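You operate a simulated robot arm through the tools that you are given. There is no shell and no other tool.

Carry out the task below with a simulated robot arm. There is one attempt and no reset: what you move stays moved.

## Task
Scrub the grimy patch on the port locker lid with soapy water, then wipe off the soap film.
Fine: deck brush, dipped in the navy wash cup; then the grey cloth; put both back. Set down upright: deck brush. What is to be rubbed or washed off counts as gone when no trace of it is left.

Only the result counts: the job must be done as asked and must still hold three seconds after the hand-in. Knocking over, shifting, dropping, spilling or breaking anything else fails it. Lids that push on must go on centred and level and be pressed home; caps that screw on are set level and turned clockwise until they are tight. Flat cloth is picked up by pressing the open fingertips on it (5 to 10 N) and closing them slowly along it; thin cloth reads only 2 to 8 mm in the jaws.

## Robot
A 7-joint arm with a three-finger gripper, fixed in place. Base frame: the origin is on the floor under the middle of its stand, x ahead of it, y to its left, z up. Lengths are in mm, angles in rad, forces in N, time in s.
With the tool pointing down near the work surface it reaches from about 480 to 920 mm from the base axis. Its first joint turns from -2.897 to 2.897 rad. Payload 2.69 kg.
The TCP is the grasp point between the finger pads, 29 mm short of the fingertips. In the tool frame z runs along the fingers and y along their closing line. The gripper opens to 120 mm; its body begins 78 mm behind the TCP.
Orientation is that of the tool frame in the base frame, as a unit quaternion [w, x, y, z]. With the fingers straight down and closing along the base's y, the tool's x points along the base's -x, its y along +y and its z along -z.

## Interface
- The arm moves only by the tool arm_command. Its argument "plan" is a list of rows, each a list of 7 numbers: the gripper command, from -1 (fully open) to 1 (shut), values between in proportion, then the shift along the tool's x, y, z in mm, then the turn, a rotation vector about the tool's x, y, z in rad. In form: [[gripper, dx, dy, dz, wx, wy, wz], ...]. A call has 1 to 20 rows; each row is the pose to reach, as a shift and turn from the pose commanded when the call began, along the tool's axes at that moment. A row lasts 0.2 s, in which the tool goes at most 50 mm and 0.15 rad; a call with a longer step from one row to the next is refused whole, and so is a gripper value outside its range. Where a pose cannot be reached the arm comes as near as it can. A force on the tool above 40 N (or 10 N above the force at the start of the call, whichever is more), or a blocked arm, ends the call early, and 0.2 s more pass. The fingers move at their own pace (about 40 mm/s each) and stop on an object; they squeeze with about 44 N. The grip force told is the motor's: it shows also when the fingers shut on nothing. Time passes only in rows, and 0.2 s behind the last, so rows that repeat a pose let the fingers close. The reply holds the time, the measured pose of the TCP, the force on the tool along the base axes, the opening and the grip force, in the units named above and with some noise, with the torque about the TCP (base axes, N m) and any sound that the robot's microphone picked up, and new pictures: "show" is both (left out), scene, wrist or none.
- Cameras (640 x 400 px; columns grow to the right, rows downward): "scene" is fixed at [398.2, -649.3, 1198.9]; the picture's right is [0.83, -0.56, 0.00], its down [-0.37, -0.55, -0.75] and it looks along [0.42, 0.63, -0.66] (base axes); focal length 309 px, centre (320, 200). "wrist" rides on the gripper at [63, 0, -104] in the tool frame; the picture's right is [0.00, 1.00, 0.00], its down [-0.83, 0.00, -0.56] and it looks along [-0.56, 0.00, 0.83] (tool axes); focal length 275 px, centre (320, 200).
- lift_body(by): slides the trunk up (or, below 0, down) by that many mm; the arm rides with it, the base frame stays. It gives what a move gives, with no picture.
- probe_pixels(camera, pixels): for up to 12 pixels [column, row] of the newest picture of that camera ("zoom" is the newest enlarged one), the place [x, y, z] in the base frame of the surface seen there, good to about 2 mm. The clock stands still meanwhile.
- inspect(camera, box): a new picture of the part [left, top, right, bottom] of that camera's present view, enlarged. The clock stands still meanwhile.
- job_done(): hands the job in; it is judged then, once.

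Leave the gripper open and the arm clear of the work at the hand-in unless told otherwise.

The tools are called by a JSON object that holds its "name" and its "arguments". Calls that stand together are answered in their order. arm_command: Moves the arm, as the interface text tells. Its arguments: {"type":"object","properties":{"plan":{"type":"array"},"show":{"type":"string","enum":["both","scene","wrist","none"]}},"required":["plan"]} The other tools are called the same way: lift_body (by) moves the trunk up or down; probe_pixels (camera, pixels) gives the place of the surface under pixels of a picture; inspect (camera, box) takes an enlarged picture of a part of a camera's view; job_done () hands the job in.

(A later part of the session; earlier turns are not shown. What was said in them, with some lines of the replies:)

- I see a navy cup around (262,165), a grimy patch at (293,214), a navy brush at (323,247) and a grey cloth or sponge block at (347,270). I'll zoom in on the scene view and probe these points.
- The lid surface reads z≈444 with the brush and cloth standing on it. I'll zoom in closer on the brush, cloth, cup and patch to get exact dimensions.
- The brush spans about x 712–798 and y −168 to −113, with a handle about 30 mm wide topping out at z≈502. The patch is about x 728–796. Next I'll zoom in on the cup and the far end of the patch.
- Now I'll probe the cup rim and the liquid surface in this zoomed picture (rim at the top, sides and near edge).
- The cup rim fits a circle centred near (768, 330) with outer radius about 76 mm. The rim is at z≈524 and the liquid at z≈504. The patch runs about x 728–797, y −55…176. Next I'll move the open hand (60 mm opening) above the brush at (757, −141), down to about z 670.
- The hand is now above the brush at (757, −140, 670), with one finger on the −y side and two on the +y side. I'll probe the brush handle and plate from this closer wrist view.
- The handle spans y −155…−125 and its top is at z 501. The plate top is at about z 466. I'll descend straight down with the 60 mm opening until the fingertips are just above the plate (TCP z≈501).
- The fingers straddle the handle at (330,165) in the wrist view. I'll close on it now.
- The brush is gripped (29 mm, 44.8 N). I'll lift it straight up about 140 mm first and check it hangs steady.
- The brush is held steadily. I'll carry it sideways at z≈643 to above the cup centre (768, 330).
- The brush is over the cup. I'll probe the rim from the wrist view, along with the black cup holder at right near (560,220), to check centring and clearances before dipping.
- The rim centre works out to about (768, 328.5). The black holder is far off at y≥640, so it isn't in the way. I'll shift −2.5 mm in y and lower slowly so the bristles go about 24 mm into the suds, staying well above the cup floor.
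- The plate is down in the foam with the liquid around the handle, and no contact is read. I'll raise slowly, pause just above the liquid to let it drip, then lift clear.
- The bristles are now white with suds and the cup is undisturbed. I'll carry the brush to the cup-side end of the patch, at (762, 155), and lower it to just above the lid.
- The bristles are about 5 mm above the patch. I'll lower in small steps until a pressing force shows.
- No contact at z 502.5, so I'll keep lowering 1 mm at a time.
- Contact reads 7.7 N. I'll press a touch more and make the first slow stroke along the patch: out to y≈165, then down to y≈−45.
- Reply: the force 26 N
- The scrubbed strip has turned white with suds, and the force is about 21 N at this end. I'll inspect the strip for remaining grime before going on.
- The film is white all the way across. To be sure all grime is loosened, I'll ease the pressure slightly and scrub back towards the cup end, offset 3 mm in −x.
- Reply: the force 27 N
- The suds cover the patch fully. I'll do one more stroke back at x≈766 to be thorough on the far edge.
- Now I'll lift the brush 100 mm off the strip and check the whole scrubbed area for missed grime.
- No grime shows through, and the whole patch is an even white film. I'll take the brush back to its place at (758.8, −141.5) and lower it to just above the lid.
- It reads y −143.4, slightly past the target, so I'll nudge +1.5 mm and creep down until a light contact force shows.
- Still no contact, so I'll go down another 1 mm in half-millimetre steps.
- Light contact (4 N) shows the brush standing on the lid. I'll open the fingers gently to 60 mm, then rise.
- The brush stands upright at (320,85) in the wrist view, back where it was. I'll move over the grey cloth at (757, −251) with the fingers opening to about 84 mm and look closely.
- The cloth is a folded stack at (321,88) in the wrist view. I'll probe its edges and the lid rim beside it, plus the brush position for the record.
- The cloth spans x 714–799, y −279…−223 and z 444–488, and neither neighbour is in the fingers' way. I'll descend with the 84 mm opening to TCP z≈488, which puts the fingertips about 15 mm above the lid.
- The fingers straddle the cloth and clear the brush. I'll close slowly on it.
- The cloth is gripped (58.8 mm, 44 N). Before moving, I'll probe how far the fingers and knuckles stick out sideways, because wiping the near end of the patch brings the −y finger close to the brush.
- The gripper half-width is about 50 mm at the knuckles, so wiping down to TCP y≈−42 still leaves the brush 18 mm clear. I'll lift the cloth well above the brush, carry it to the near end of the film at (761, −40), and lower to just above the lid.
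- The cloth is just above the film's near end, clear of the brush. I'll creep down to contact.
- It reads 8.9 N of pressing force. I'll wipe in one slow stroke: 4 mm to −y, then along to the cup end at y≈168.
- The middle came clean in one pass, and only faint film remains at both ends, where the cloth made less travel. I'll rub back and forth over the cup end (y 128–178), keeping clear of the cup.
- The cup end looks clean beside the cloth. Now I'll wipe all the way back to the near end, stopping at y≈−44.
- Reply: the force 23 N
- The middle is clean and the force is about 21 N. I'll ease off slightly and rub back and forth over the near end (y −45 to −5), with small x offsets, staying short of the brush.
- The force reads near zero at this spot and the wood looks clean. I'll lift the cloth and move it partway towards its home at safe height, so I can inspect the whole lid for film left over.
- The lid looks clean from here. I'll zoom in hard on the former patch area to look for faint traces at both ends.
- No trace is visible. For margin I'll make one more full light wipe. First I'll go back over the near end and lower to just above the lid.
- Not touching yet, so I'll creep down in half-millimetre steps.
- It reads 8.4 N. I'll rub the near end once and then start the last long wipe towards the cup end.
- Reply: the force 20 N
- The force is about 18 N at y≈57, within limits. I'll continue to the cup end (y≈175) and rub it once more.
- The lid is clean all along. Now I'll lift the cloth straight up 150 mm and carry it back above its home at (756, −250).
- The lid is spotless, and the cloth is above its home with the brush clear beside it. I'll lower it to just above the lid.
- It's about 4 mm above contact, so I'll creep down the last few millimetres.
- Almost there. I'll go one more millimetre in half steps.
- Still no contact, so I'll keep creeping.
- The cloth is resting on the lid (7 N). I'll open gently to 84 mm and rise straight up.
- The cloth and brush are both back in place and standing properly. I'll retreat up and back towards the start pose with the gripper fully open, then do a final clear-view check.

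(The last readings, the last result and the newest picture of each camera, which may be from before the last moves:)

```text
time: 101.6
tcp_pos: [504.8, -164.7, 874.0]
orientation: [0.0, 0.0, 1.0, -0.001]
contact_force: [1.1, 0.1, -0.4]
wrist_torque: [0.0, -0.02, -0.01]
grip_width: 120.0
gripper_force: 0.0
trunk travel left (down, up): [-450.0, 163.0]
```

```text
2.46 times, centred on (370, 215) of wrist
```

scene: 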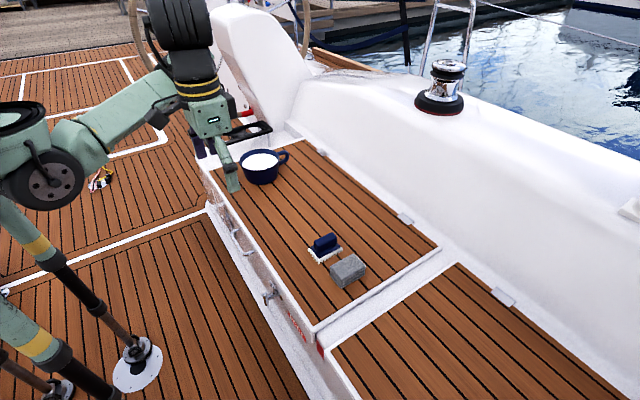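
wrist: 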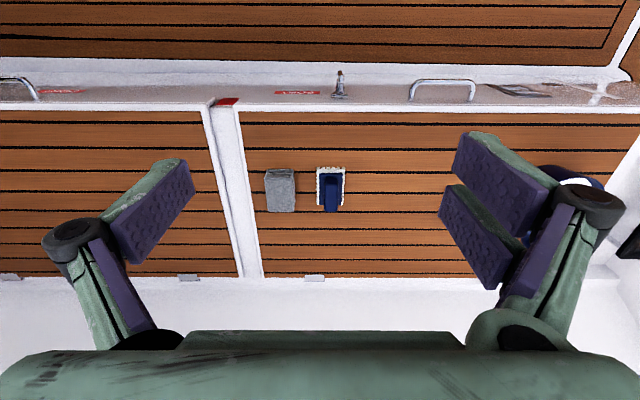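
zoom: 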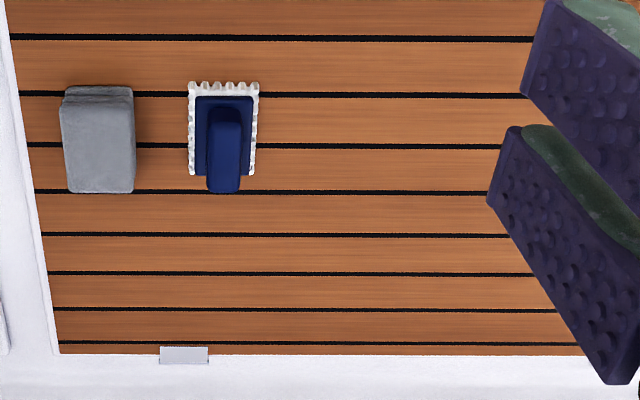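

Everything looks right. I'll take one last close zoom over the two ends of the former patch before handing in.

{"name": "inspect", "arguments": {"camera": "scene", "box": [290, 215, 330, 242]}}

{"name": "inspect", "arguments": {"camera": "scene", "box": [260, 182, 310, 217]}}

```text
14.81 times, centred on (310, 228) of scene
```

zoom: 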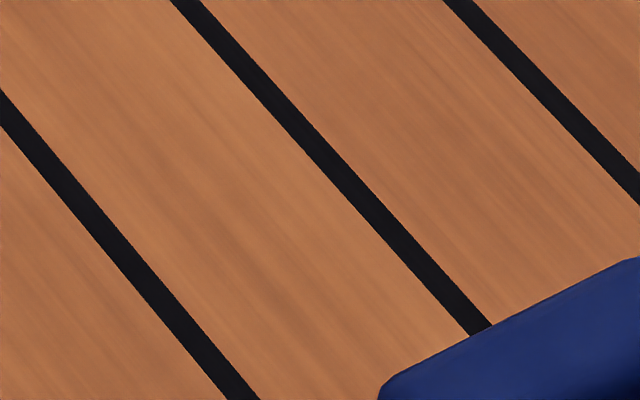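

```text
11.43 times, centred on (285, 200) of scene
```

zoom: 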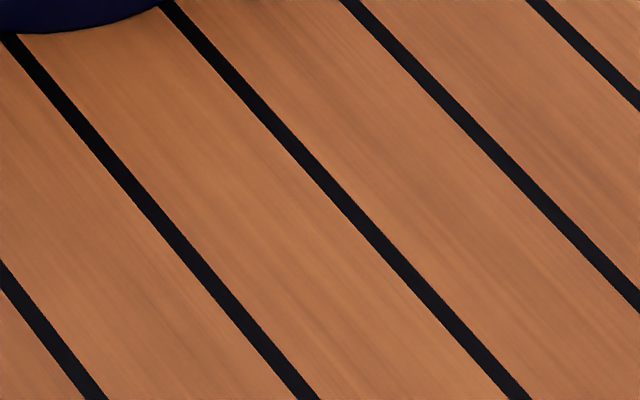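

No trace of grime or film is left at either end. The brush stands upright in its place and the cloth is back in its own. The cup is untouched, and the arm is clear with the gripper open, so I'm handing the job in.

{"name": "job_done", "arguments": {}}

```text
The job is handed in.
```

The grimy patch on the port locker lid is scrubbed off and the soap film is wiped away. Close-up views of the patch area, including both ends, show bare teak with no grime or suds left.

- **Deck brush:** I dipped it in the navy wash cup and scrubbed the patch with three full strokes. It is back in its place, standing upright on its bristles, which are still white with suds.
- **Grey cloth:** I wiped the whole strip three times and rubbed both ends extra. The cloth is back where it was, to within about 2 mm.
- **Everything else:** The cup was not touched, and I saw no drips or spills. The arm is back at its starting pose with the gripper fully open.

The job is handed in, but the reply did not say whether it passed.
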